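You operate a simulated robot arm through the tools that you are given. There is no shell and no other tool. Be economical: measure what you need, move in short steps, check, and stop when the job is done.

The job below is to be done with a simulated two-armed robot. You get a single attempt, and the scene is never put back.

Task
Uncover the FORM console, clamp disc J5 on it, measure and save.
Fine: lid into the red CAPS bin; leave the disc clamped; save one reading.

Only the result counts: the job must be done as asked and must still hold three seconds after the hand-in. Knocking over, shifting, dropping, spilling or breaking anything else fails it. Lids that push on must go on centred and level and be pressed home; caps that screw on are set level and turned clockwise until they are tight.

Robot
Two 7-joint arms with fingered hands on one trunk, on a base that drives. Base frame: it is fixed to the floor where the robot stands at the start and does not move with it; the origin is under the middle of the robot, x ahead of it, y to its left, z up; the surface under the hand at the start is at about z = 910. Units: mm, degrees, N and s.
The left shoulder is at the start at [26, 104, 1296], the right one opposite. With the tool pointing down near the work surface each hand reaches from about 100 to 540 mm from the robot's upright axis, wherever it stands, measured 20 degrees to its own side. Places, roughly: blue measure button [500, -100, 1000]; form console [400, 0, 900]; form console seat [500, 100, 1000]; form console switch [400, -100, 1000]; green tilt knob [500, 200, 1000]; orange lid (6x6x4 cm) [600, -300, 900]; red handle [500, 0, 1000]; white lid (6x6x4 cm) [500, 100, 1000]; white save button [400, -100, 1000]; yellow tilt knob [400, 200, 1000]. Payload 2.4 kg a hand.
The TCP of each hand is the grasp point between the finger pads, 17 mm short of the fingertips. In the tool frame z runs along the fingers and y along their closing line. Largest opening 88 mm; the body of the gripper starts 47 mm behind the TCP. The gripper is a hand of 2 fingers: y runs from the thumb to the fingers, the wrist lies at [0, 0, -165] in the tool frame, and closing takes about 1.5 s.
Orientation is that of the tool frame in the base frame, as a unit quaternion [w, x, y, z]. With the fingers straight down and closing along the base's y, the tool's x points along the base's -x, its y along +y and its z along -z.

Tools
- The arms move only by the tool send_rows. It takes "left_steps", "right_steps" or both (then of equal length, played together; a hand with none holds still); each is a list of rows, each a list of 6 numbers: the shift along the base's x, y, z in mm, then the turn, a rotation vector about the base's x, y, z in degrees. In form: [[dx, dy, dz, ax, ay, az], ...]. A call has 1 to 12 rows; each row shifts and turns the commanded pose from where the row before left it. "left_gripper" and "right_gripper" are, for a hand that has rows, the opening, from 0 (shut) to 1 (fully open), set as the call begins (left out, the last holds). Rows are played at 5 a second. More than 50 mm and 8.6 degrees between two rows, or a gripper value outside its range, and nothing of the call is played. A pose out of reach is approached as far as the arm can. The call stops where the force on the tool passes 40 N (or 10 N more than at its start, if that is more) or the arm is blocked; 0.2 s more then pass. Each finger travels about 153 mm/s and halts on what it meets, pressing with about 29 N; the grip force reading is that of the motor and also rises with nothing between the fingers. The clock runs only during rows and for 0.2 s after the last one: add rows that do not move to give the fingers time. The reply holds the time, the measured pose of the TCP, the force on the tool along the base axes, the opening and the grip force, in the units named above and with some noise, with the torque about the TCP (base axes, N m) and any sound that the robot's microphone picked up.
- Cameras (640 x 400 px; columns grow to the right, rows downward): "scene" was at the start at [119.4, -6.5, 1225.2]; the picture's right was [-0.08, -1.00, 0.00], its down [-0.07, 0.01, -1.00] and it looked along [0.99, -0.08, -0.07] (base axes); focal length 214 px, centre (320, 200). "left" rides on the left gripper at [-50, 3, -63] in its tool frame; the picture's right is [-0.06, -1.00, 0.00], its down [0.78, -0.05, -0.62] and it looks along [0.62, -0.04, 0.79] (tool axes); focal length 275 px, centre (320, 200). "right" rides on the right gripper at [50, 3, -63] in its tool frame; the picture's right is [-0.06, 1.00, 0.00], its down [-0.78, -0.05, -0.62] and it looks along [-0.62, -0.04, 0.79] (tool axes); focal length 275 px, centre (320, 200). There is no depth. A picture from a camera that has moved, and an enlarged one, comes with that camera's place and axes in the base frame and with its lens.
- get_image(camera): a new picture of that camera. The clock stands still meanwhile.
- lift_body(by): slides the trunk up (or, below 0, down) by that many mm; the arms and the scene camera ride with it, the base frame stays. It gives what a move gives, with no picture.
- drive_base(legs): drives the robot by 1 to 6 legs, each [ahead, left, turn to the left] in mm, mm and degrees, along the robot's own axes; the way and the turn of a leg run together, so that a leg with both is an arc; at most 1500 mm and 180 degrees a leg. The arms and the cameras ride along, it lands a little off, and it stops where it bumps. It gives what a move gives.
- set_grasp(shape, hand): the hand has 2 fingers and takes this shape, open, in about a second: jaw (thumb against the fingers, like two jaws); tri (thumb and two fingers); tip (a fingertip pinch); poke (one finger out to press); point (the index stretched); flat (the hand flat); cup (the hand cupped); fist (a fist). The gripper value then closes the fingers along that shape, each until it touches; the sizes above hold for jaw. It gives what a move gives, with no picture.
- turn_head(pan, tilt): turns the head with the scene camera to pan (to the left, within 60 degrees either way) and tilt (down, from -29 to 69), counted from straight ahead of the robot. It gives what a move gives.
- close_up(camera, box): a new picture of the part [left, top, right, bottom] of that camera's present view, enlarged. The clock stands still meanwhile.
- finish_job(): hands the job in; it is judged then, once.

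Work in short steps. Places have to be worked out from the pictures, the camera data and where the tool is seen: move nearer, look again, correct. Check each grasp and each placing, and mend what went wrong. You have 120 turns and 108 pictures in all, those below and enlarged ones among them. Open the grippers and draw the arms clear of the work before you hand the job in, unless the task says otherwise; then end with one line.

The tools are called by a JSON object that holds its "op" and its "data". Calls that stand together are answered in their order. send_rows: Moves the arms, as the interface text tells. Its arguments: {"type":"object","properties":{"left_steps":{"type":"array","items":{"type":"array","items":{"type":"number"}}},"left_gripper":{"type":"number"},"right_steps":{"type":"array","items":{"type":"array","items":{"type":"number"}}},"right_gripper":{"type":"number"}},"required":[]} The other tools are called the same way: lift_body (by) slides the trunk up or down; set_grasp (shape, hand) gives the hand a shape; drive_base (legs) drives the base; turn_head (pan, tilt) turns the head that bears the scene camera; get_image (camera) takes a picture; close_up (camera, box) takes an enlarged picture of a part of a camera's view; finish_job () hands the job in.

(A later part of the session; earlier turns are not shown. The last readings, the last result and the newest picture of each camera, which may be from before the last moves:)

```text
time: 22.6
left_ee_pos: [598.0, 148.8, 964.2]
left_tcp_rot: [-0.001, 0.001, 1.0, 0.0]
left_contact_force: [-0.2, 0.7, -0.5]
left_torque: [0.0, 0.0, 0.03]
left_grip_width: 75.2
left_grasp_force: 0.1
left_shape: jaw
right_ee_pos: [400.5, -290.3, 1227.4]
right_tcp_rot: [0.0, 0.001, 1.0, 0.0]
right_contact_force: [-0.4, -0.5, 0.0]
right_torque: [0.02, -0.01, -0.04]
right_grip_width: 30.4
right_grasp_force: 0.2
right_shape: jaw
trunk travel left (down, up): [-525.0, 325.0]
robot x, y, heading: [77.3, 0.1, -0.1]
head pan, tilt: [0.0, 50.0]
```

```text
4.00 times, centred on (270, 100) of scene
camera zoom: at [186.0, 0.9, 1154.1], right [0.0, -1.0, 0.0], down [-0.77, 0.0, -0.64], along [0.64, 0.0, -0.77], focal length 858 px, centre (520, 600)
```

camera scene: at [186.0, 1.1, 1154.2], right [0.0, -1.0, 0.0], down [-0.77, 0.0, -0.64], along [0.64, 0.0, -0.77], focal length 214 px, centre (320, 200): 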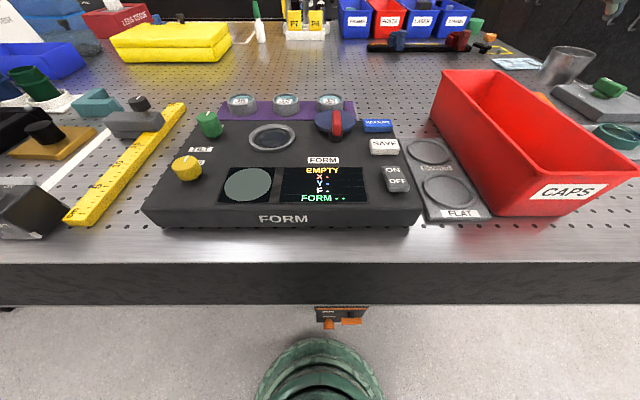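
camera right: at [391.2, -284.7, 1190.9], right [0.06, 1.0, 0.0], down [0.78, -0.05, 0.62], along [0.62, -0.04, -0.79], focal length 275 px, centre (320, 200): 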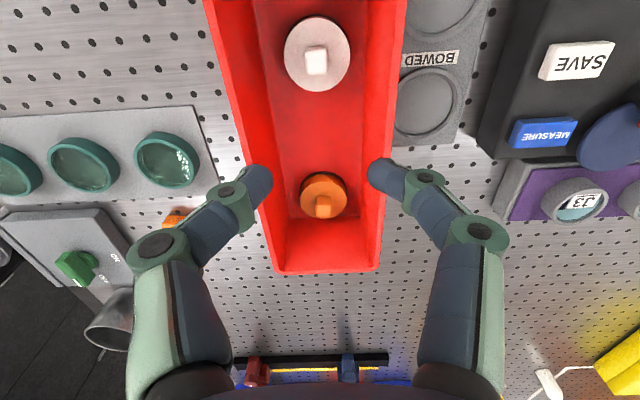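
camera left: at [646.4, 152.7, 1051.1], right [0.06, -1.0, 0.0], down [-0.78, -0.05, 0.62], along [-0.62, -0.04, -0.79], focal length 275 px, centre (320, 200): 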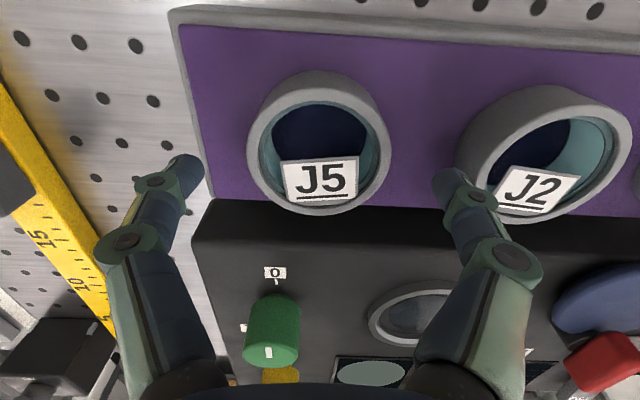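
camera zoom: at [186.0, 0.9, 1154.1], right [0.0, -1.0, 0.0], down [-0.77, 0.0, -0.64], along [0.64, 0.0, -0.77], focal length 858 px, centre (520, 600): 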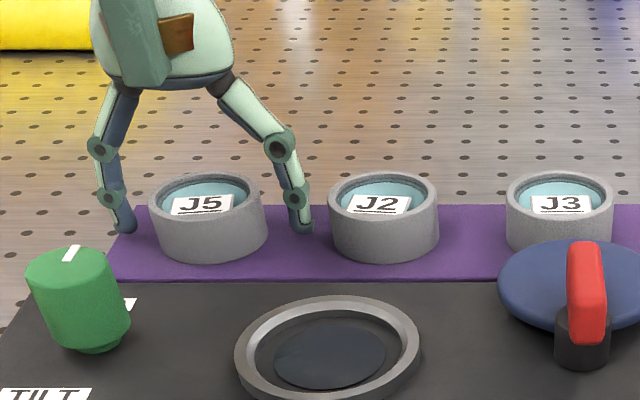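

The fingers flank the rim at mid height. I close.

{"op": "send_rows", "data": {"left_steps": [[0, 0, 0, 0, 0, 0], [0, 0, 0, 0, 0, 0], [0, 0, 0, 0, 0, 0], [0, 0, 0, 0, 0, 0], [0, 0, 0, 0, 0, 0], [0, 0, 0, 0, 0, 0]], "left_gripper": 0}}

{"op": "send_rows", "data": {"left_steps": [[0, 0, 4, 0, 0, 0], [0, 0, 10, 0, 0, 0], [0, 0, 26, 0, 0, 0], [0, 0, 30, 0, 0, 0], [0, 0, 0, 0, 0, 0]]}}

{"op": "get_image", "data": {"camera": "left"}}

{"op": "close_up", "data": {"camera": "scene", "box": [190, 30, 350, 130]}}

```text
time: 24.0
left_ee_pos: [597.2, 149.6, 964.7]
left_tcp_rot: [0.0, 0.001, 1.0, 0.0]
left_contact_force: [-0.1, -0.1, -0.6]
left_torque: [0.01, 0.02, 0.0]
left_grip_width: 44.1
left_grasp_force: 29.0
left_shape: jaw
right_ee_pos: [400.6, -288.7, 1228.0]
right_tcp_rot: [0.001, 0.001, 1.0, 0.0]
right_contact_force: [0.2, 1.0, -0.3]
right_torque: [-0.03, 0.02, 0.02]
right_grip_width: 30.7
right_grasp_force: 0.0
right_shape: jaw
trunk travel left (down, up): [-525.0, 325.0]
robot x, y, heading: [84.9, 0.3, -0.1]
head pan, tilt: [0.0, 50.0]
```

```text
time: 25.2
left_ee_pos: [597.4, 148.2, 1033.5]
left_tcp_rot: [0.0, 0.002, 1.0, 0.0]
left_contact_force: [0.0, -0.1, -1.7]
left_torque: [0.0, -0.02, -0.01]
left_grip_width: 44.1
left_grasp_force: 28.9
left_shape: jaw
right_ee_pos: [401.1, -290.2, 1227.4]
right_tcp_rot: [0.0, 0.001, 1.0, 0.0]
right_contact_force: [-0.6, -0.5, 0.8]
right_torque: [0.01, 0.0, 0.03]
right_grip_width: 30.6
right_grasp_force: 0.0
right_shape: jaw
trunk travel left (down, up): [-525.0, 325.0]
robot x, y, heading: [81.8, -2.6, 0.0]
head pan, tilt: [0.0, 50.0]
```

```text
70 pictures are left
camera left: at [646.9, 152.1, 1095.3], right [0.06, -1.0, 0.0], down [-0.78, -0.05, 0.62], along [-0.62, -0.04, -0.79], focal length 275 px, centre (320, 200)
```

left: 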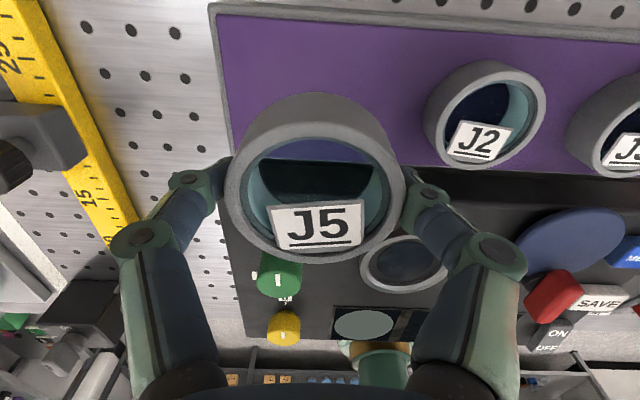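

```text
4.00 times, centred on (270, 80) of scene
camera zoom: at [186.1, 0.9, 1154.1], right [0.0, -1.0, 0.0], down [-0.77, 0.0, -0.64], along [0.64, 0.0, -0.77], focal length 858 px, centre (520, 680)
```

zoom: 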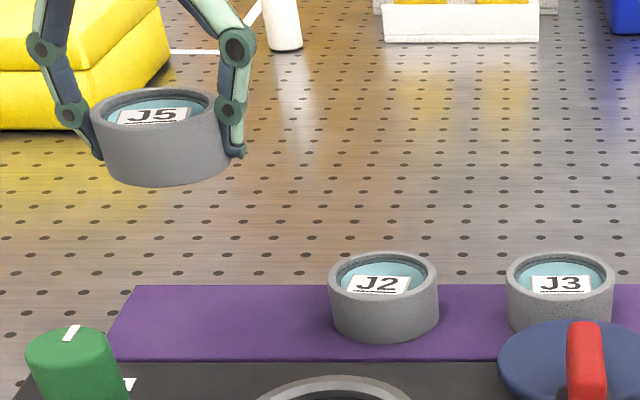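

J5 is held by the rim and level. I carry it over the seat at about (481.5, 74.5).

{"op": "send_rows", "data": {"left_steps": [[0, -20, 30, 0, 0, 0], [0, -40, 0, 0, 0, 0], [-40, -15, 0, 0, 0, 0], [-45, 0, 0, 0, 0, 0], [-31, 0, 0, 0, 0, 0], [0, 0, -20, 0, 0, 0], [0, 0, 0, 0, 0, 0]]}}

{"op": "get_image", "data": {"camera": "left"}}

{"op": "close_up", "data": {"camera": "scene", "box": [190, 50, 350, 150]}}

```text
time: 26.8
left_ee_pos: [480.4, 75.0, 1043.9]
left_tcp_rot: [0.0, 0.001, 1.0, 0.0]
left_contact_force: [0.0, 0.2, -1.3]
left_torque: [-0.03, 0.01, 0.01]
left_grip_width: 44.1
left_grasp_force: 29.1
left_shape: jaw
right_ee_pos: [401.3, -290.0, 1227.1]
right_tcp_rot: [0.0, 0.0, 1.0, 0.001]
right_contact_force: [0.0, 0.6, 0.2]
right_torque: [-0.02, 0.0, 0.01]
right_grip_width: 30.3
right_grasp_force: 0.1
right_shape: jaw
trunk travel left (down, up): [-525.0, 325.0]
robot x, y, heading: [85.0, -1.6, -0.3]
head pan, tilt: [0.0, 50.0]
```

```text
68 pictures are left
camera left: at [531.3, 77.3, 1106.4], right [0.06, -1.0, 0.0], down [-0.78, -0.05, 0.62], along [-0.62, -0.04, -0.79], focal length 275 px, centre (320, 200)
```

left: 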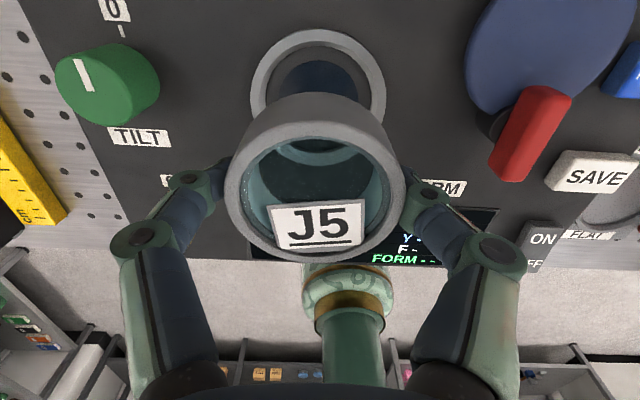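

```text
4.00 times, centred on (270, 100) of scene
camera zoom: at [186.1, 0.9, 1154.1], right [0.0, -1.0, 0.0], down [-0.77, 0.0, -0.64], along [0.64, 0.0, -0.77], focal length 858 px, centre (520, 600)
```

zoom: 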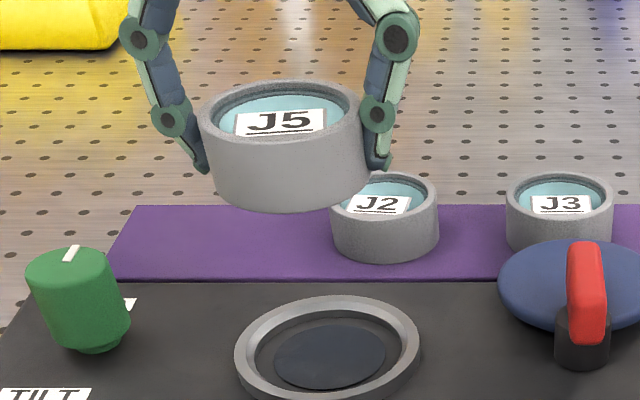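

Roughly aligned; y is good, while x needs a finer check. I lower 30 mm and look closer.

{"op": "send_rows", "data": {"left_steps": [[0, 0, -20, 0, 0, 0], [0, 0, -15, 0, 0, 0], [0, 0, 0, 0, 0, 0]]}}

{"op": "get_image", "data": {"camera": "left"}}

{"op": "close_up", "data": {"camera": "scene", "box": [206, 80, 334, 160]}}

```text
time: 27.6
left_ee_pos: [482.6, 74.9, 1009.1]
left_tcp_rot: [0.0, 0.002, 1.0, -0.001]
left_contact_force: [-0.6, 0.2, -0.1]
left_torque: [-0.02, 0.0, -0.01]
left_grip_width: 44.1
left_grasp_force: 29.2
left_shape: jaw
right_ee_pos: [402.0, -290.7, 1227.3]
right_tcp_rot: [0.0, 0.002, 1.0, 0.0]
right_contact_force: [0.8, 0.3, 0.9]
right_torque: [-0.01, -0.01, -0.01]
right_grip_width: 30.8
right_grasp_force: 0.1
right_shape: jaw
trunk travel left (down, up): [-525.0, 325.0]
robot x, y, heading: [82.8, -1.9, -0.1]
head pan, tilt: [0.0, 50.0]
```

```text
66 pictures are left
camera left: at [532.7, 76.9, 1071.0], right [0.06, -1.0, 0.0], down [-0.78, -0.05, 0.62], along [-0.62, -0.04, -0.79], focal length 275 px, centre (320, 200)
```

left: 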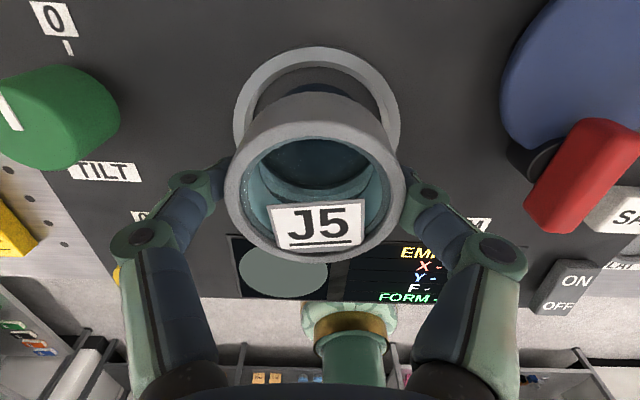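

```text
5.00 times, centred on (270, 120) of scene
camera zoom: at [186.1, 0.9, 1154.1], right [0.0, -1.0, 0.0], down [-0.77, 0.0, -0.64], along [0.64, 0.0, -0.77], focal length 1072 px, centre (570, 600)
```

zoom: 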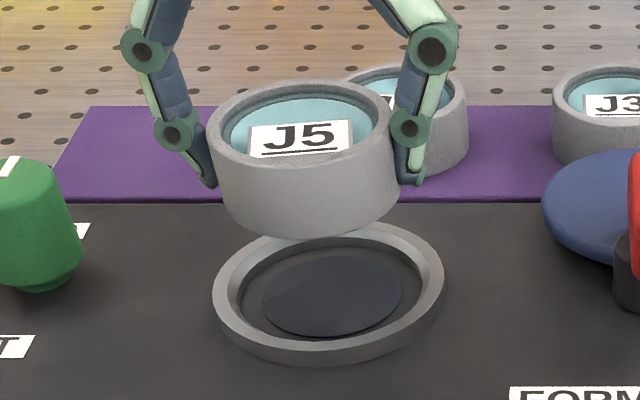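

Relative to the disc, the seat looks about 2.5 mm nearer in x and 0.5 mm to the left. I correct, lower 24 mm and look.

{"op": "send_rows", "data": {"left_steps": [[-2.5, 0.5, -8, 0, 0, 0], [0, 0, -8, 0, 0, 0], [0, 0, -8, 0, 0, 0], [0, 0, 0, 0, 0, 0]]}}

{"op": "close_up", "data": {"camera": "left", "box": [200, 40, 440, 290]}}

{"op": "close_up", "data": {"camera": "scene", "box": [206, 80, 334, 160]}}

```text
time: 28.6
left_ee_pos: [479.2, 75.1, 985.0]
left_tcp_rot: [0.0, 0.001, 1.0, -0.001]
left_contact_force: [-0.7, 0.6, -1.2]
left_torque: [-0.01, 0.02, 0.0]
left_grip_width: 43.6
left_grasp_force: 29.2
left_shape: jaw
right_ee_pos: [400.2, -290.4, 1226.8]
right_tcp_rot: [0.0, 0.001, 1.0, 0.0]
right_contact_force: [-0.5, -0.2, 0.8]
right_torque: [0.01, 0.0, -0.03]
right_grip_width: 30.5
right_grasp_force: 0.1
right_shape: jaw
trunk travel left (down, up): [-525.0, 325.0]
robot x, y, heading: [82.0, 1.1, 0.0]
head pan, tilt: [0.0, 50.0]
```

```text
1.60 times, centred on (320, 165) of left
camera zoom: at [529.0, 78.0, 1047.1], right [0.06, -1.0, 0.0], down [-0.78, -0.05, 0.62], along [-0.62, -0.04, -0.79], focal length 440 px, centre (320, 256)
```

zoom: 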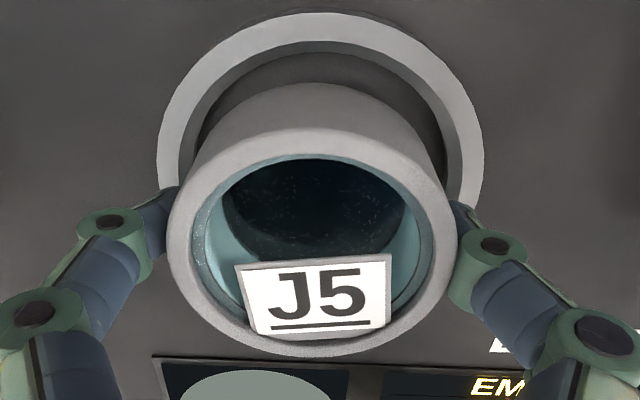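

```text
5.00 times, centred on (270, 120) of scene
camera zoom: at [186.1, 0.9, 1154.1], right [0.0, -1.0, 0.0], down [-0.77, 0.0, -0.64], along [0.64, 0.0, -0.77], focal length 1072 px, centre (570, 600)
```

zoom: 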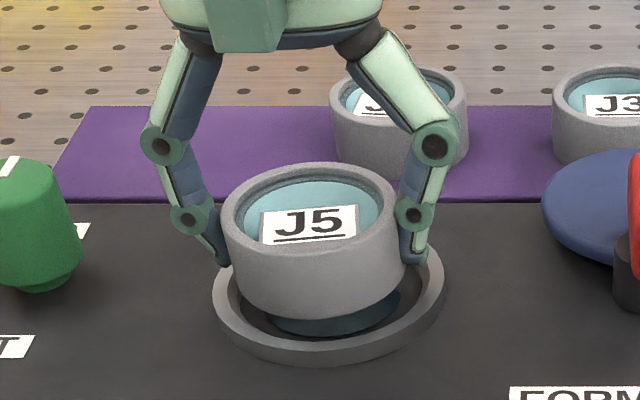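

The disc and seat agree within about 1 mm now. I nudge 0.5 mm right and lower gently until contact.

{"op": "send_rows", "data": {"left_steps": [[0, -0.5, -4, 0, 0, 0], [0, 0, -3, 0, 0, 0], [0, 0, -2, 0, 0, 0], [0, 0, 0, 0, 0, 0]]}}

{"op": "close_up", "data": {"camera": "left", "box": [200, 40, 440, 290]}}

{"op": "close_up", "data": {"camera": "scene", "box": [206, 80, 334, 160]}}

```text
time: 29.6
left_ee_pos: [478.3, 72.7, 976.2]
left_tcp_rot: [0.0, 0.001, 1.0, -0.001]
left_contact_force: [0.2, -0.3, 2.8]
left_torque: [0.0, 0.01, -0.01]
left_grip_width: 43.9
left_grasp_force: 29.3
left_shape: jaw
right_ee_pos: [400.6, -290.2, 1227.2]
right_tcp_rot: [0.001, 0.001, 1.0, 0.0]
right_contact_force: [0.4, -0.5, -0.2]
right_torque: [-0.03, 0.01, 0.0]
right_grip_width: 30.4
right_grasp_force: 0.0
right_shape: jaw
trunk travel left (down, up): [-525.0, 325.0]
robot x, y, heading: [83.6, 2.2, -0.2]
head pan, tilt: [0.0, 50.0]
```

```text
1.60 times, centred on (320, 165) of left
camera zoom: at [528.2, 77.3, 1039.0], right [0.06, -1.0, 0.0], down [-0.78, -0.05, 0.62], along [-0.62, -0.04, -0.79], focal length 440 px, centre (320, 256)
```

zoom: 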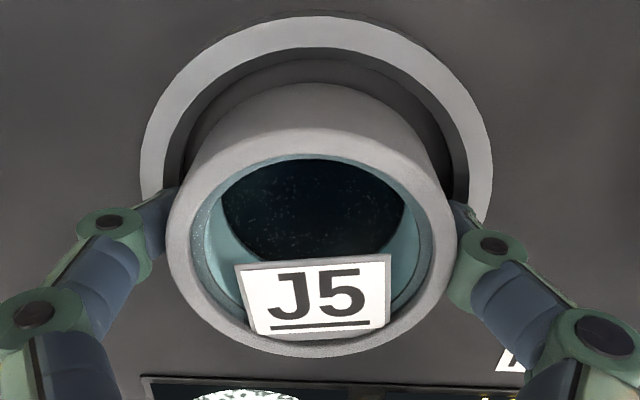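

```text
5.00 times, centred on (270, 120) of scene
camera zoom: at [185.9, 0.9, 1154.2], right [0.0, -1.0, 0.0], down [-0.77, 0.0, -0.64], along [0.64, 0.0, -0.77], focal length 1072 px, centre (570, 600)
```

zoom: 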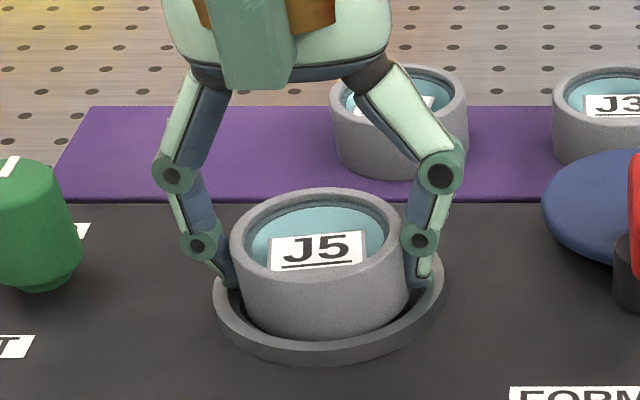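

Contact of 2.8 N. I press 1 mm more to find out whether it is seated.

{"op": "send_rows", "data": {"left_steps": [[0, 0, -1, 0, 0, 0], [0, 0, 0, 0, 0, 0]]}}

{"op": "close_up", "data": {"camera": "scene", "box": [180, 110, 400, 240]}}

```text
time: 30.2
left_ee_pos: [478.6, 74.1, 976.3]
left_tcp_rot: [0.001, 0.0, 1.0, 0.0]
left_contact_force: [1.8, 0.1, 11.4]
left_torque: [0.02, -0.02, -0.04]
left_grip_width: 43.4
left_grasp_force: 29.2
left_shape: jaw
right_ee_pos: [399.9, -290.6, 1227.1]
right_tcp_rot: [0.0, 0.001, 1.0, 0.0]
right_contact_force: [-0.4, 0.7, 0.4]
right_torque: [0.02, 0.01, -0.01]
right_grip_width: 30.5
right_grasp_force: 0.0
right_shape: jaw
trunk travel left (down, up): [-525.0, 325.0]
robot x, y, heading: [84.0, 0.7, -0.1]
head pan, tilt: [0.0, 50.0]
```

```text
2.91 times, centred on (290, 175) of scene
camera zoom: at [185.6, 0.8, 1154.3], right [0.0, -1.0, 0.0], down [-0.77, 0.0, -0.64], along [0.64, 0.0, -0.77], focal length 624 px, centre (407, 273)
```

zoom: 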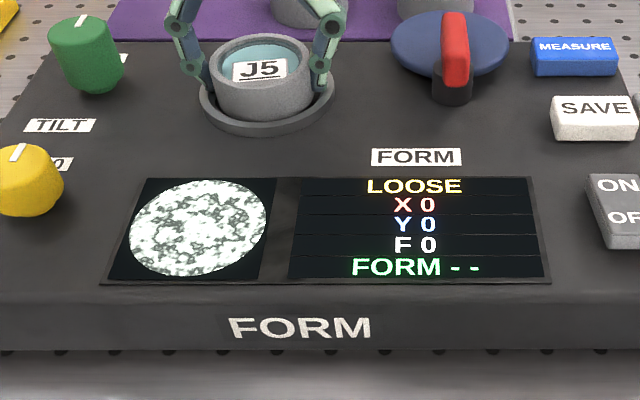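

The display reads LOOSE, so the disc is seated and recognised. I relieve the load, open, and rise.

{"op": "send_rows", "data": {"left_steps": [[0, 0, 1, 0, 0, 0], [0, 0, 0, 0, 0, 0]]}}

{"op": "send_rows", "data": {"left_steps": [[0, 0, 0, 0, 0, 0], [0, 0, 0, 0, 0, 0], [0, 0, 0, 0, 0, 0]], "left_gripper": 0.72}}

{"op": "close_up", "data": {"camera": "scene", "box": [180, 80, 400, 210]}}

```text
time: 30.8
left_ee_pos: [478.5, 74.3, 976.0]
left_tcp_rot: [-0.001, 0.001, 1.0, 0.0]
left_contact_force: [0.8, -0.7, 2.2]
left_torque: [0.02, -0.04, 0.01]
left_grip_width: 43.5
left_grasp_force: 28.9
left_shape: jaw
right_ee_pos: [400.9, -290.1, 1227.5]
right_tcp_rot: [0.0, 0.001, 1.0, 0.001]
right_contact_force: [0.7, 0.0, -0.8]
right_torque: [0.0, 0.02, 0.01]
right_grip_width: 30.5
right_grasp_force: 0.1
right_shape: jaw
trunk travel left (down, up): [-525.0, 325.0]
robot x, y, heading: [80.7, 0.4, -0.1]
head pan, tilt: [0.0, 50.0]
```

```text
time: 31.6
left_ee_pos: [476.4, 74.5, 976.9]
left_tcp_rot: [0.001, 0.0, 1.0, 0.0]
left_contact_force: [0.1, 2.0, 8.8]
left_torque: [0.04, 0.0, 0.0]
left_grip_width: 54.8
left_grasp_force: 0.1
left_shape: jaw
right_ee_pos: [399.9, -289.6, 1227.4]
right_tcp_rot: [0.0, 0.001, 1.0, 0.0]
right_contact_force: [-0.8, -0.6, -0.5]
right_torque: [0.02, 0.01, 0.0]
right_grip_width: 30.4
right_grasp_force: 0.1
right_shape: jaw
trunk travel left (down, up): [-525.0, 325.0]
robot x, y, heading: [86.1, -1.6, -0.1]
head pan, tilt: [0.0, 50.0]
```

```text
2.91 times, centred on (290, 145) of scene
camera zoom: at [185.4, 1.1, 1154.3], right [0.0, -1.0, 0.0], down [-0.77, 0.0, -0.64], along [0.64, 0.0, -0.77], focal length 624 px, centre (407, 360)
```

zoom: 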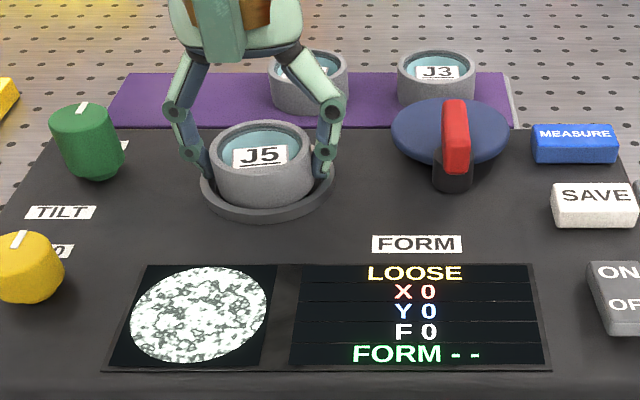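

The fingers are off the disc but rest against the seat ring. I lift straight up.

{"op": "send_rows", "data": {"left_steps": [[0, 0, 2, 0, 0, 0], [0, 0, 4, 0, 0, 0], [0, 0, 8, 0, 0, 0], [0, 0, 20, 0, 0, 0], [0, 0, 40, 0, 0, 0]]}}

{"op": "get_image", "data": {"camera": "scene"}}

{"op": "close_up", "data": {"camera": "scene", "box": [180, 80, 400, 210]}}

{"op": "get_image", "data": {"camera": "left"}}

```text
time: 32.8
left_ee_pos: [478.6, 74.5, 1047.4]
left_tcp_rot: [0.001, 0.0, 1.0, 0.0]
left_contact_force: [0.1, -0.8, 0.1]
left_torque: [0.0, 0.04, 0.01]
left_grip_width: 63.4
left_grasp_force: 0.0
left_shape: jaw
right_ee_pos: [400.8, -289.5, 1228.4]
right_tcp_rot: [0.0, 0.001, 1.0, 0.001]
right_contact_force: [-0.5, 0.0, 0.3]
right_torque: [-0.01, -0.02, 0.0]
right_grip_width: 30.3
right_grasp_force: 0.0
right_shape: jaw
trunk travel left (down, up): [-525.0, 325.0]
robot x, y, heading: [82.3, -1.2, -0.1]
head pan, tilt: [0.0, 50.0]
```

```text
58 pictures are left
camera scene: at [186.0, 0.9, 1154.2], right [0.0, -1.0, 0.0], down [-0.77, 0.0, -0.64], along [0.64, 0.0, -0.77], focal length 214 px, centre (320, 200)
```

scene: 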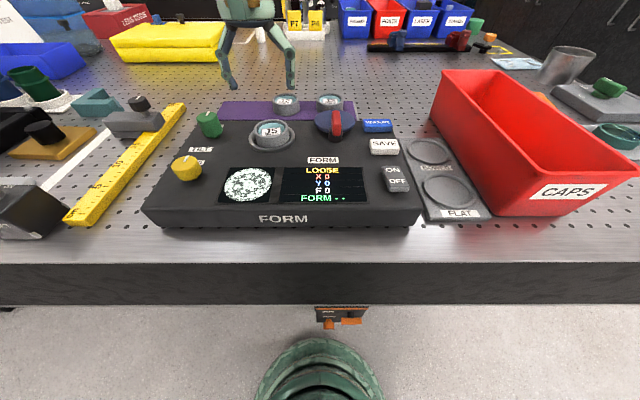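

```text
2.91 times, centred on (290, 145) of scene
camera zoom: at [186.0, 0.9, 1154.2], right [0.0, -1.0, 0.0], down [-0.77, 0.0, -0.64], along [0.64, 0.0, -0.77], focal length 624 px, centre (407, 360)
```

zoom: 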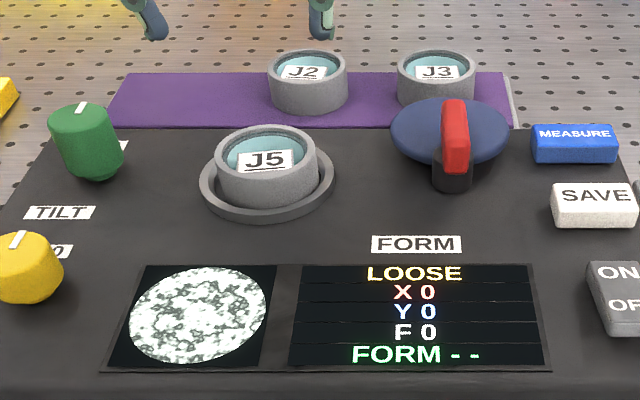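

```text
56 pictures are left
camera left: at [528.6, 77.8, 1110.9], right [0.06, -1.0, 0.0], down [-0.78, -0.05, 0.62], along [-0.62, -0.04, -0.79], focal length 275 px, centre (320, 200)
```

left: 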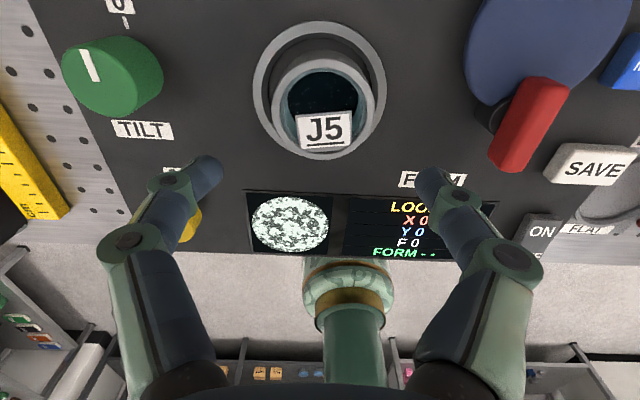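

The disc is seated and free. I move the left arm aside and bring the right hand in to view the red handle closely.

{"op": "send_rows", "data": {"left_steps": [[-20, 40, 20, 0, 0, 0], [-20, 40, 20, 0, 0, 0], [-20, 40, 20, 0, 0, 0], [-20, 40, 20, 0, 0, 0], [0, 40, 0, 0, 0, 0], [0, 0, 0, 0, 0, 0]], "right_steps": [[0, 45, -20, 0, 0, 0], [5, 45, -20, 0, 0, 0], [5, 45, -20, 0, 0, 0], [5, 45, -20, 0, 0, 0], [5, 45, -20, 0, 0, 0], [5, 35, 0, 0, 0, 0]]}}

{"op": "get_image", "data": {"camera": "right"}}

{"op": "close_up", "data": {"camera": "scene", "box": [300, 90, 396, 150]}}

```text
time: 34.2
left_ee_pos: [395.8, 275.7, 1129.0]
left_tcp_rot: [0.0, 0.001, 1.0, 0.0]
left_contact_force: [0.6, -0.2, 0.3]
left_torque: [0.01, 0.02, -0.01]
left_grip_width: 63.3
left_grasp_force: 0.0
left_shape: jaw
right_ee_pos: [426.8, -29.0, 1127.4]
right_tcp_rot: [-0.001, 0.002, 1.0, 0.001]
right_contact_force: [0.2, 0.6, 0.3]
right_torque: [0.02, -0.01, -0.05]
right_grip_width: 30.6
right_grasp_force: 0.1
right_shape: jaw
trunk travel left (down, up): [-525.0, 325.0]
robot x, y, heading: [81.6, 2.0, -0.1]
head pan, tilt: [0.0, 50.0]
```

```text
55 pictures are left
camera right: at [377.5, -26.7, 1189.8], right [0.06, 1.0, 0.0], down [0.78, -0.05, 0.62], along [0.62, -0.04, -0.79], focal length 275 px, centre (320, 200)
```

right: 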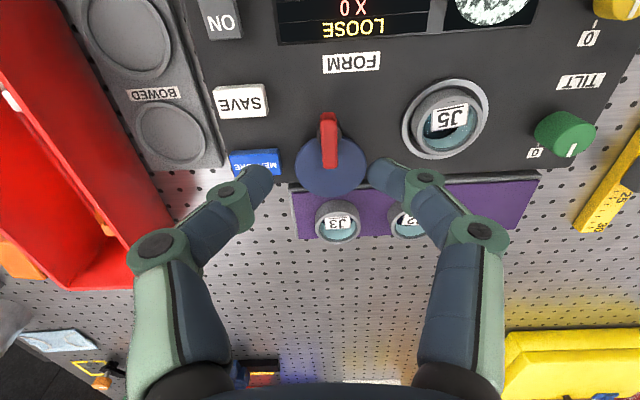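

```text
6.67 times, centred on (348, 120) of scene
camera zoom: at [186.1, 1.4, 1154.1], right [0.0, -1.0, 0.0], down [-0.77, 0.0, -0.64], along [0.64, 0.0, -0.77], focal length 1430 px, centre (133, 733)
```

zoom: 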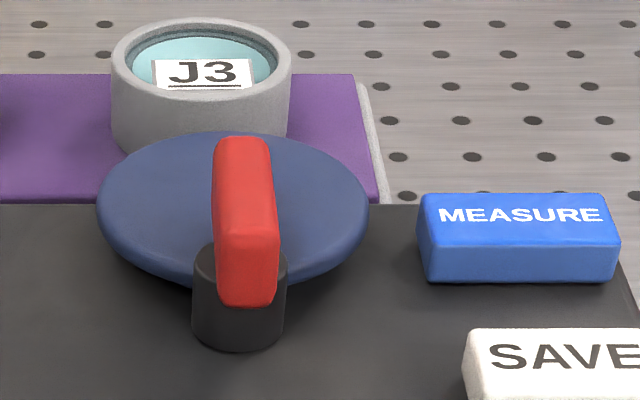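

My reading is that the blue plate is an eccentric cam. Turning the red bar from +x towards the disc (counterclockwise) should press the cam on J5's rim. I bring the right hand above the bar to measure it.

{"op": "send_rows", "data": {"right_steps": [[20, 3, -30, 0, 0, 0], [20, 3, -30, 0, 0, 0], [18, 2, -17, 0, 0, 0], [0, 0, 0, 0, 0, 0]], "right_gripper": 0.45}}

{"op": "get_image", "data": {"camera": "right"}}

{"op": "close_up", "data": {"camera": "scene", "box": [260, 70, 420, 170]}}

```text
time: 35.2
left_ee_pos: [396.2, 273.8, 1128.0]
left_tcp_rot: [0.001, 0.002, 1.0, -0.001]
left_contact_force: [-0.2, 0.7, 0.0]
left_torque: [0.01, 0.04, -0.02]
left_grip_width: 63.1
left_grasp_force: 0.1
left_shape: jaw
right_ee_pos: [482.9, -22.0, 1050.3]
right_tcp_rot: [0.0, 0.001, 1.0, 0.0]
right_contact_force: [-0.8, 0.2, -0.9]
right_torque: [0.01, 0.01, -0.05]
right_grip_width: 38.9
right_grasp_force: 0.2
right_shape: jaw
trunk travel left (down, up): [-525.0, 325.0]
robot x, y, heading: [81.6, 0.8, 0.2]
head pan, tilt: [0.0, 50.0]
```

```text
53 pictures are left
camera right: at [433.6, -18.6, 1114.3], right [0.06, 1.0, 0.0], down [0.78, -0.05, 0.62], along [0.62, -0.04, -0.79], focal length 275 px, centre (320, 200)
```

right: 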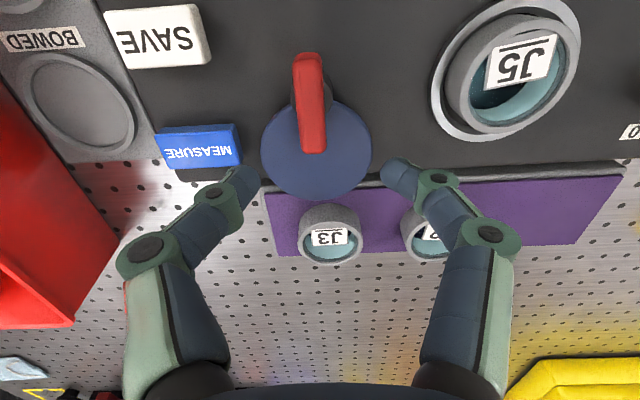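

```text
4.00 times, centred on (340, 120) of scene
camera zoom: at [186.0, 1.1, 1154.2], right [0.0, -1.0, 0.0], down [-0.77, 0.0, -0.64], along [0.64, 0.0, -0.77], focal length 858 px, centre (240, 520)
```

zoom: 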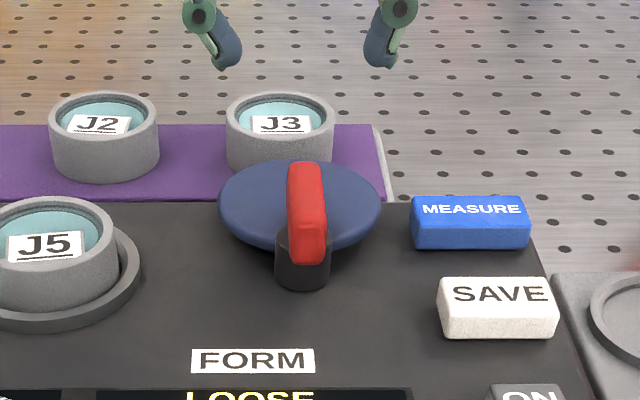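

The red bar is centred at about (478, -25), top at about z 986, above a black hub. I align the right hand over it, narrow the opening and descend partway.

{"op": "send_rows", "data": {"right_steps": [[-5, -3.5, -20, 0, 0, 0], [0, 0, -20, 0, 0, 0], [0, 0, 0, 0, 0, 0]]}}

{"op": "get_image", "data": {"camera": "right"}}

{"op": "close_up", "data": {"camera": "scene", "box": [260, 70, 420, 170]}}

```text
time: 36.0
left_ee_pos: [396.4, 275.9, 1129.2]
left_tcp_rot: [0.0, 0.002, 1.0, 0.0]
left_contact_force: [0.6, 1.1, -0.6]
left_torque: [0.0, -0.02, -0.02]
left_grip_width: 63.0
left_grasp_force: 0.1
left_shape: jaw
right_ee_pos: [478.2, -25.6, 1009.1]
right_tcp_rot: [0.0, 0.0, 1.0, -0.001]
right_contact_force: [-0.1, -0.4, -0.1]
right_torque: [-0.01, -0.01, -0.01]
right_grip_width: 39.2
right_grasp_force: 0.1
right_shape: jaw
trunk travel left (down, up): [-525.0, 325.0]
robot x, y, heading: [80.1, -5.3, -0.3]
head pan, tilt: [0.0, 50.0]
```

```text
51 pictures are left
camera right: at [428.4, -23.3, 1073.1], right [0.06, 1.0, 0.0], down [0.78, -0.05, 0.62], along [0.62, -0.04, -0.79], focal length 275 px, centre (320, 200)
```

right: 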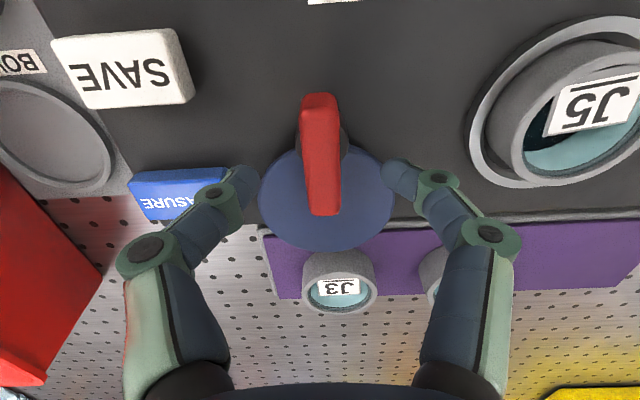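

```text
4.00 times, centred on (340, 120) of scene
camera zoom: at [186.0, 1.1, 1154.2], right [0.0, -1.0, 0.0], down [-0.77, 0.0, -0.64], along [0.64, 0.0, -0.77], focal length 858 px, centre (240, 520)
```

zoom: 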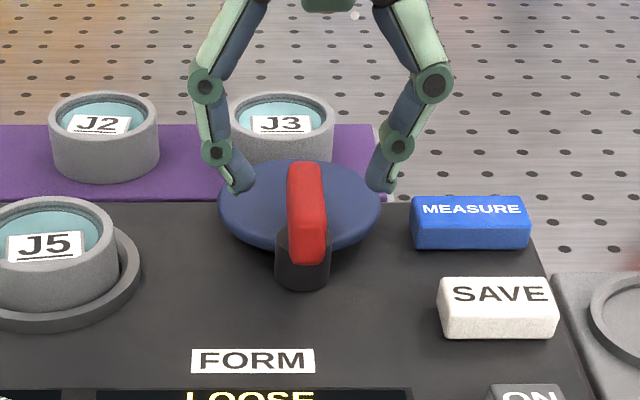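

It is well aligned with the bar and hub. I descend to z 990 and close.

{"op": "send_rows", "data": {"right_steps": [[0, 0, -10, 0, 0, 0], [0, 0, -9, 0, 0, 0], [0, 0, 0, 0, 0, 0]]}}

{"op": "send_rows", "data": {"right_steps": [[0, 0, 0, 0, 0, 0], [0, 0, 0, 0, 0, 0], [0, 0, 0, 0, 0, 0], [0, 0, 0, 0, 0, 0], [0, 0, 0, 0, 0, 0]], "right_gripper": 0}}

{"op": "get_image", "data": {"camera": "right"}}

```text
time: 36.8
left_ee_pos: [396.8, 275.9, 1129.5]
left_tcp_rot: [0.0, 0.002, 1.0, 0.001]
left_contact_force: [-1.0, 0.5, -0.6]
left_torque: [-0.01, -0.01, -0.04]
left_grip_width: 63.0
left_grasp_force: 0.1
left_shape: jaw
right_ee_pos: [478.0, -25.4, 990.6]
right_tcp_rot: [-0.001, 0.001, 1.0, 0.0]
right_contact_force: [0.3, 0.4, 0.5]
right_torque: [0.02, 0.0, -0.01]
right_grip_width: 39.1
right_grasp_force: 0.1
right_shape: jaw
trunk travel left (down, up): [-525.0, 325.0]
robot x, y, heading: [80.3, -0.0, -0.1]
head pan, tilt: [0.0, 50.0]
```

```text
time: 38.0
left_ee_pos: [395.1, 274.6, 1128.4]
left_tcp_rot: [0.0, 0.001, 1.0, 0.0]
left_contact_force: [-0.3, 0.3, 0.3]
left_torque: [-0.04, -0.01, 0.0]
left_grip_width: 63.4
left_grasp_force: 0.1
left_shape: jaw
right_ee_pos: [478.7, -26.6, 990.8]
right_tcp_rot: [0.0, 0.001, 1.0, 0.0]
right_contact_force: [-0.3, -0.1, -3.8]
right_torque: [0.04, 0.01, 0.0]
right_grip_width: 8.1
right_grasp_force: 29.2
right_shape: jaw
trunk travel left (down, up): [-525.0, 325.0]
robot x, y, heading: [81.7, -1.4, -0.1]
head pan, tilt: [0.0, 50.0]
```

```text
49 pictures are left
camera right: at [428.4, -23.3, 1053.9], right [0.06, 1.0, 0.0], down [0.78, -0.05, 0.62], along [0.62, -0.04, -0.79], focal length 275 px, centre (320, 200)
```

right: 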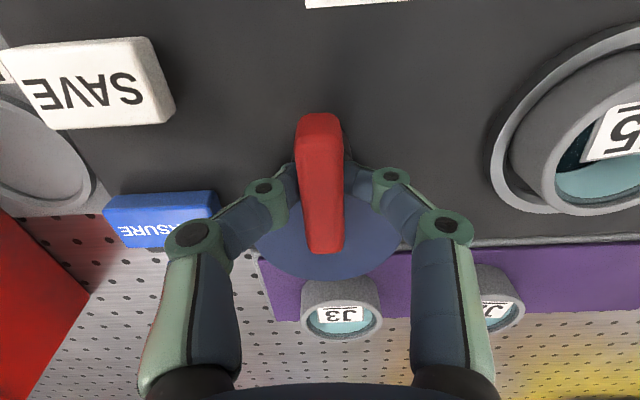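

The bar is gripped at the hub. I turn it counterclockwise 24° and watch forces and display.

{"op": "send_rows", "data": {"right_steps": [[0, 0, 0, 0, 0, 8], [0, 0, 0, 0, 0, 8], [0, 0, 0, 0, 0, 8], [0, 0, 0, 0, 0, 0]]}}

{"op": "close_up", "data": {"camera": "scene", "box": [210, 80, 402, 210]}}

```text
time: 39.0
left_ee_pos: [396.4, 273.3, 1129.6]
left_tcp_rot: [0.0, 0.001, 1.0, 0.0]
left_contact_force: [-0.3, -0.1, -0.8]
left_torque: [0.0, -0.03, 0.01]
left_grip_width: 63.1
left_grasp_force: 0.0
left_shape: jaw
right_ee_pos: [477.9, -25.8, 990.7]
right_tcp_rot: [0.0, -0.208, 0.978, 0.0]
right_contact_force: [-1.0, -2.6, -4.0]
right_torque: [-0.03, 0.0, 0.03]
right_grip_width: 8.2
right_grasp_force: 29.0
right_shape: jaw
trunk travel left (down, up): [-525.0, 325.0]
robot x, y, heading: [80.3, -4.1, -0.1]
head pan, tilt: [0.0, 50.0]
```

```text
3.08 times, centred on (306, 145) of scene
camera zoom: at [186.2, 0.6, 1154.1], right [0.0, -1.0, 0.0], down [-0.77, 0.0, -0.64], along [0.64, 0.0, -0.77], focal length 660 px, centre (363, 369)
```

zoom: 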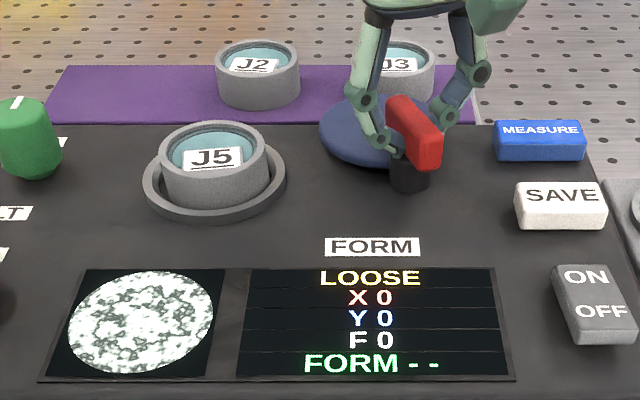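

It turns freely and the cam swings towards J5. I continue.

{"op": "send_rows", "data": {"right_steps": [[0, 0, 0, 0, 0, 8], [0, 0, 0, 0, 0, 8], [0, 0, 0, 0, 0, 8], [0, 0, 0, 0, 0, 0]]}}

{"op": "close_up", "data": {"camera": "scene", "box": [210, 80, 402, 210]}}

```text
time: 40.0
left_ee_pos: [397.1, 274.2, 1128.6]
left_tcp_rot: [0.0, 0.0, 1.0, 0.0]
left_contact_force: [-0.1, 0.1, 0.3]
left_torque: [-0.02, 0.05, 0.0]
left_grip_width: 62.9
left_grasp_force: 0.1
left_shape: jaw
right_ee_pos: [479.1, -26.5, 989.8]
right_tcp_rot: [0.0, -0.407, 0.914, 0.0]
right_contact_force: [-1.7, -4.9, -3.9]
right_torque: [-0.03, -0.03, -0.02]
right_grip_width: 8.0
right_grasp_force: 29.3
right_shape: jaw
trunk travel left (down, up): [-525.0, 325.0]
robot x, y, heading: [87.1, -2.2, -0.2]
head pan, tilt: [0.0, 50.0]
```

```text
3.08 times, centred on (306, 145) of scene
camera zoom: at [186.1, 0.3, 1154.1], right [0.0, -1.0, 0.0], down [-0.77, 0.0, -0.64], along [0.64, 0.0, -0.77], focal length 660 px, centre (363, 369)
```

zoom: 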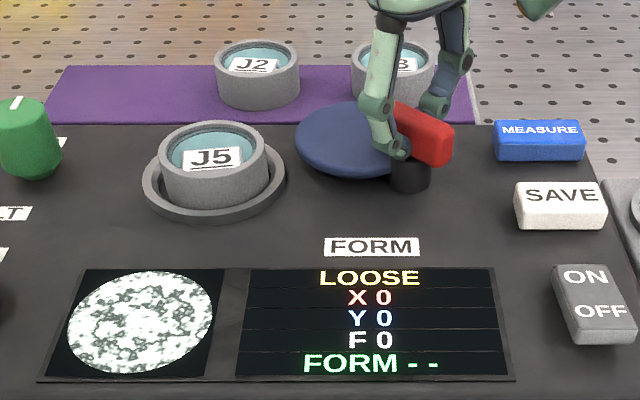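

It goes smoothly; I keep turning, easing 1 mm in -y to relieve the side load.

{"op": "send_rows", "data": {"right_steps": [[0, -1, 0, 0, 0, 8], [0, 0, 0, 0, 0, 8], [0, 0, 0, 0, 0, 0]]}}

{"op": "close_up", "data": {"camera": "scene", "box": [210, 80, 402, 210]}}

```text
time: 40.8
left_ee_pos: [394.8, 273.9, 1127.7]
left_tcp_rot: [0.0, 0.002, 1.0, 0.001]
left_contact_force: [0.4, -0.1, -0.3]
left_torque: [0.02, -0.04, 0.02]
left_grip_width: 63.4
left_grasp_force: 0.1
left_shape: jaw
right_ee_pos: [479.3, -25.9, 989.7]
right_tcp_rot: [0.0, -0.53, 0.848, -0.001]
right_contact_force: [0.3, -3.0, -6.0]
right_torque: [-0.03, -0.03, -0.05]
right_grip_width: 8.1
right_grasp_force: 28.7
right_shape: jaw
trunk travel left (down, up): [-525.0, 325.0]
robot x, y, heading: [81.8, 4.5, -0.0]
head pan, tilt: [0.0, 50.0]
```

```text
3.08 times, centred on (306, 145) of scene
camera zoom: at [186.4, 0.7, 1154.1], right [0.0, -1.0, 0.0], down [-0.77, 0.0, -0.64], along [0.64, 0.0, -0.77], focal length 660 px, centre (363, 369)
```

zoom: 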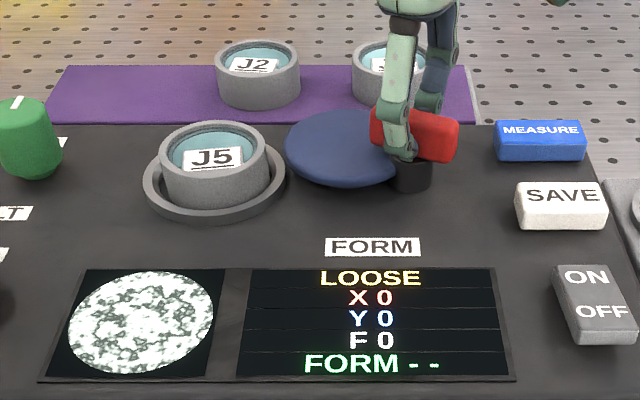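

At 64° there is still a gap to the disc. I continue in 8° steps.

{"op": "send_rows", "data": {"right_steps": [[0, 0, 0, 0, 0, 8], [0, 0, 0, 0, 0, 8], [0, 0, 0, 0, 0, 0]]}}

{"op": "close_up", "data": {"camera": "scene", "box": [210, 80, 402, 210]}}

```text
time: 41.6
left_ee_pos: [397.3, 275.7, 1128.7]
left_tcp_rot: [0.0, 0.0, 1.0, 0.0]
left_contact_force: [-0.1, 0.6, 0.1]
left_torque: [0.0, 0.0, 0.03]
left_grip_width: 63.0
left_grasp_force: 0.1
left_shape: jaw
right_ee_pos: [480.0, -26.1, 990.5]
right_tcp_rot: [0.0, -0.643, 0.766, 0.0]
right_contact_force: [3.0, -2.8, -2.0]
right_torque: [-0.05, -0.04, -0.01]
right_grip_width: 8.1
right_grasp_force: 29.1
right_shape: jaw
trunk travel left (down, up): [-525.0, 325.0]
robot x, y, heading: [79.0, -1.8, -0.3]
head pan, tilt: [0.0, 50.0]
```

```text
3.08 times, centred on (306, 145) of scene
camera zoom: at [186.6, 0.7, 1154.1], right [0.0, -1.0, 0.0], down [-0.77, 0.0, -0.64], along [0.64, 0.0, -0.77], focal length 660 px, centre (363, 369)
```

zoom: 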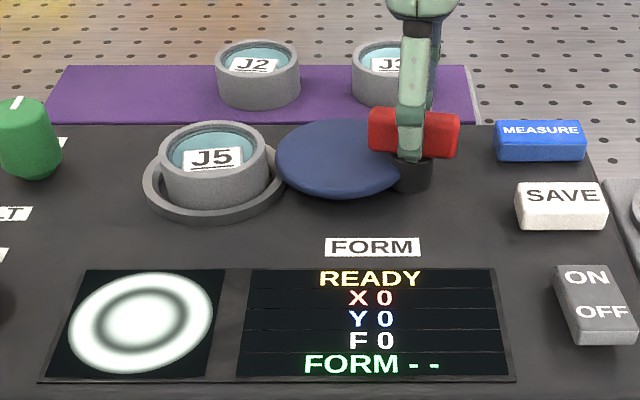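

The display now reads READY with a ring fringe, so the disc is clamped. I turn a few more degrees to be well past the threshold.

{"op": "send_rows", "data": {"right_steps": [[0, 0, 0, 0, 0, 4], [0, 0, 0, 0, 0, 4], [0, 0, 0, 0, 0, 0]]}}

{"op": "close_up", "data": {"camera": "scene", "box": [210, 80, 402, 210]}}

```text
time: 42.4
left_ee_pos: [396.0, 273.4, 1128.4]
left_tcp_rot: [0.0, 0.001, 1.0, 0.0]
left_contact_force: [0.1, -0.7, 0.2]
left_torque: [-0.01, 0.0, -0.01]
left_grip_width: 63.2
left_grasp_force: 0.1
left_shape: jaw
right_ee_pos: [480.1, -26.3, 990.2]
right_tcp_rot: [-0.001, -0.695, 0.719, 0.0]
right_contact_force: [4.8, -1.8, -0.6]
right_torque: [0.0, -0.09, -0.01]
right_grip_width: 8.2
right_grasp_force: 29.0
right_shape: jaw
trunk travel left (down, up): [-525.0, 325.0]
robot x, y, heading: [82.5, -2.1, -0.2]
head pan, tilt: [0.0, 50.0]
```

```text
3.08 times, centred on (306, 145) of scene
camera zoom: at [186.7, 0.9, 1154.1], right [0.0, -1.0, 0.0], down [-0.77, 0.0, -0.64], along [0.64, 0.0, -0.77], focal length 660 px, centre (363, 369)
```

zoom: 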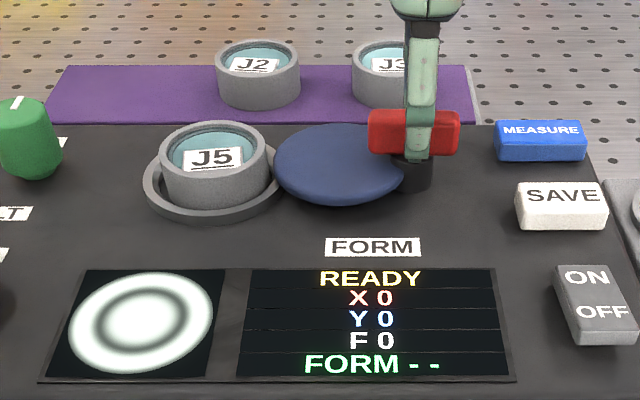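

Still READY with no resistance. I release the bar, rise and check it holds.

{"op": "send_rows", "data": {"right_steps": [[0, 0, 0, 0, 0, 0], [0, 0, 0, 0, 0, 0], [0, 0, 0, 0, 0, 0], [0, 0, 15, 0, 0, 0], [0, 0, 30, 0, 0, 0], [0, 0, 35, 0, 0, 0]], "right_gripper": 0.4}}

{"op": "send_rows", "data": {"right_steps": [[0, -5, 0, 0, 0, -8], [0, -10, 0, 0, 0, -8], [0, -10, 0, 0, 0, -8], [0, -10, 0, 0, 0, -8], [0, -10, 0, 0, 0, -8], [0, -10, 0, 0, 0, -8], [0, -10, 0, 0, 0, -8], [0, -5, 0, 0, 0, -8], [0, 0, 0, 0, 0, -8], [0, 0, 0, 0, 0, -8], [0, 0, 0, 0, 0, -8], [0, 0, 0, 0, 0, 0]], "right_gripper": 0}}

{"op": "get_image", "data": {"camera": "right"}}

{"op": "close_up", "data": {"camera": "scene", "box": [210, 70, 434, 210]}}

```text
time: 43.8
left_ee_pos: [395.8, 273.3, 1128.1]
left_tcp_rot: [0.0, 0.001, 1.0, 0.001]
left_contact_force: [0.9, -0.2, 0.0]
left_torque: [0.01, 0.01, -0.03]
left_grip_width: 63.3
left_grasp_force: 0.1
left_shape: jaw
right_ee_pos: [478.1, -25.0, 1069.7]
right_tcp_rot: [0.0, -0.693, 0.721, 0.0]
right_contact_force: [0.0, -0.7, -0.2]
right_torque: [-0.04, 0.02, 0.03]
right_grip_width: 35.0
right_grasp_force: 0.1
right_shape: jaw
trunk travel left (down, up): [-525.0, 325.0]
robot x, y, heading: [80.7, -0.8, -0.1]
head pan, tilt: [0.0, 50.0]
```

```text
time: 46.4
left_ee_pos: [396.7, 273.5, 1129.0]
left_tcp_rot: [0.001, 0.0, 1.0, 0.0]
left_contact_force: [-0.1, -0.2, 0.2]
left_torque: [-0.01, -0.01, -0.02]
left_grip_width: 63.0
left_grasp_force: 0.1
left_shape: jaw
right_ee_pos: [478.5, -95.4, 1070.5]
right_tcp_rot: [0.0, 0.002, 1.0, 0.0]
right_contact_force: [0.0, 0.3, -0.8]
right_torque: [0.0, 0.01, 0.02]
right_grip_width: 0.0
right_grasp_force: 29.3
right_shape: jaw
trunk travel left (down, up): [-525.0, 325.0]
robot x, y, heading: [77.2, -0.8, -0.2]
head pan, tilt: [0.0, 50.0]
```

```text
43 pictures are left
camera right: at [429.1, -93.4, 1134.1], right [0.07, 1.0, 0.0], down [0.78, -0.05, 0.62], along [0.62, -0.04, -0.79], focal length 275 px, centre (320, 200)
```

right: 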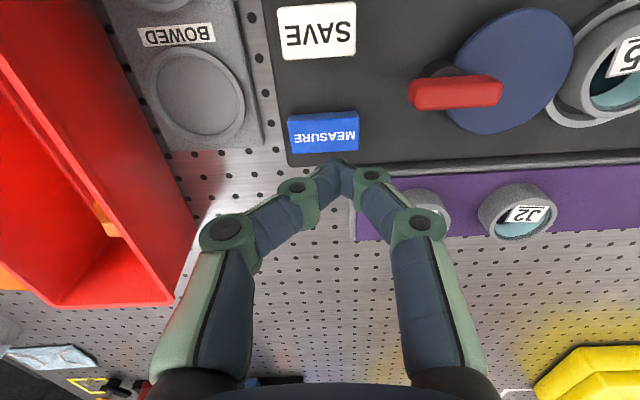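

```text
2.86 times, centred on (322, 140) of scene
camera zoom: at [186.0, 1.0, 1154.1], right [0.0, -1.0, 0.0], down [-0.77, 0.0, -0.64], along [0.64, 0.0, -0.77], focal length 613 px, centre (314, 371)
```

zoom: 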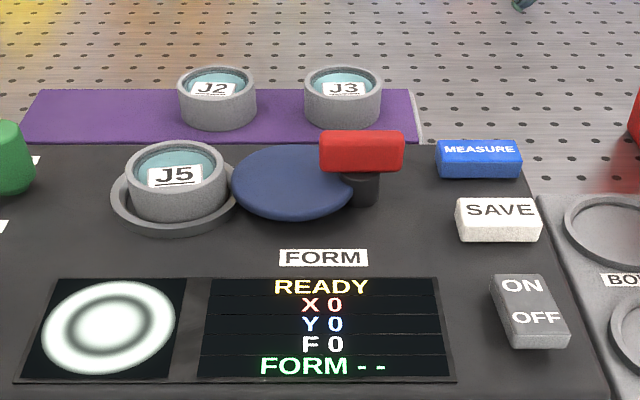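

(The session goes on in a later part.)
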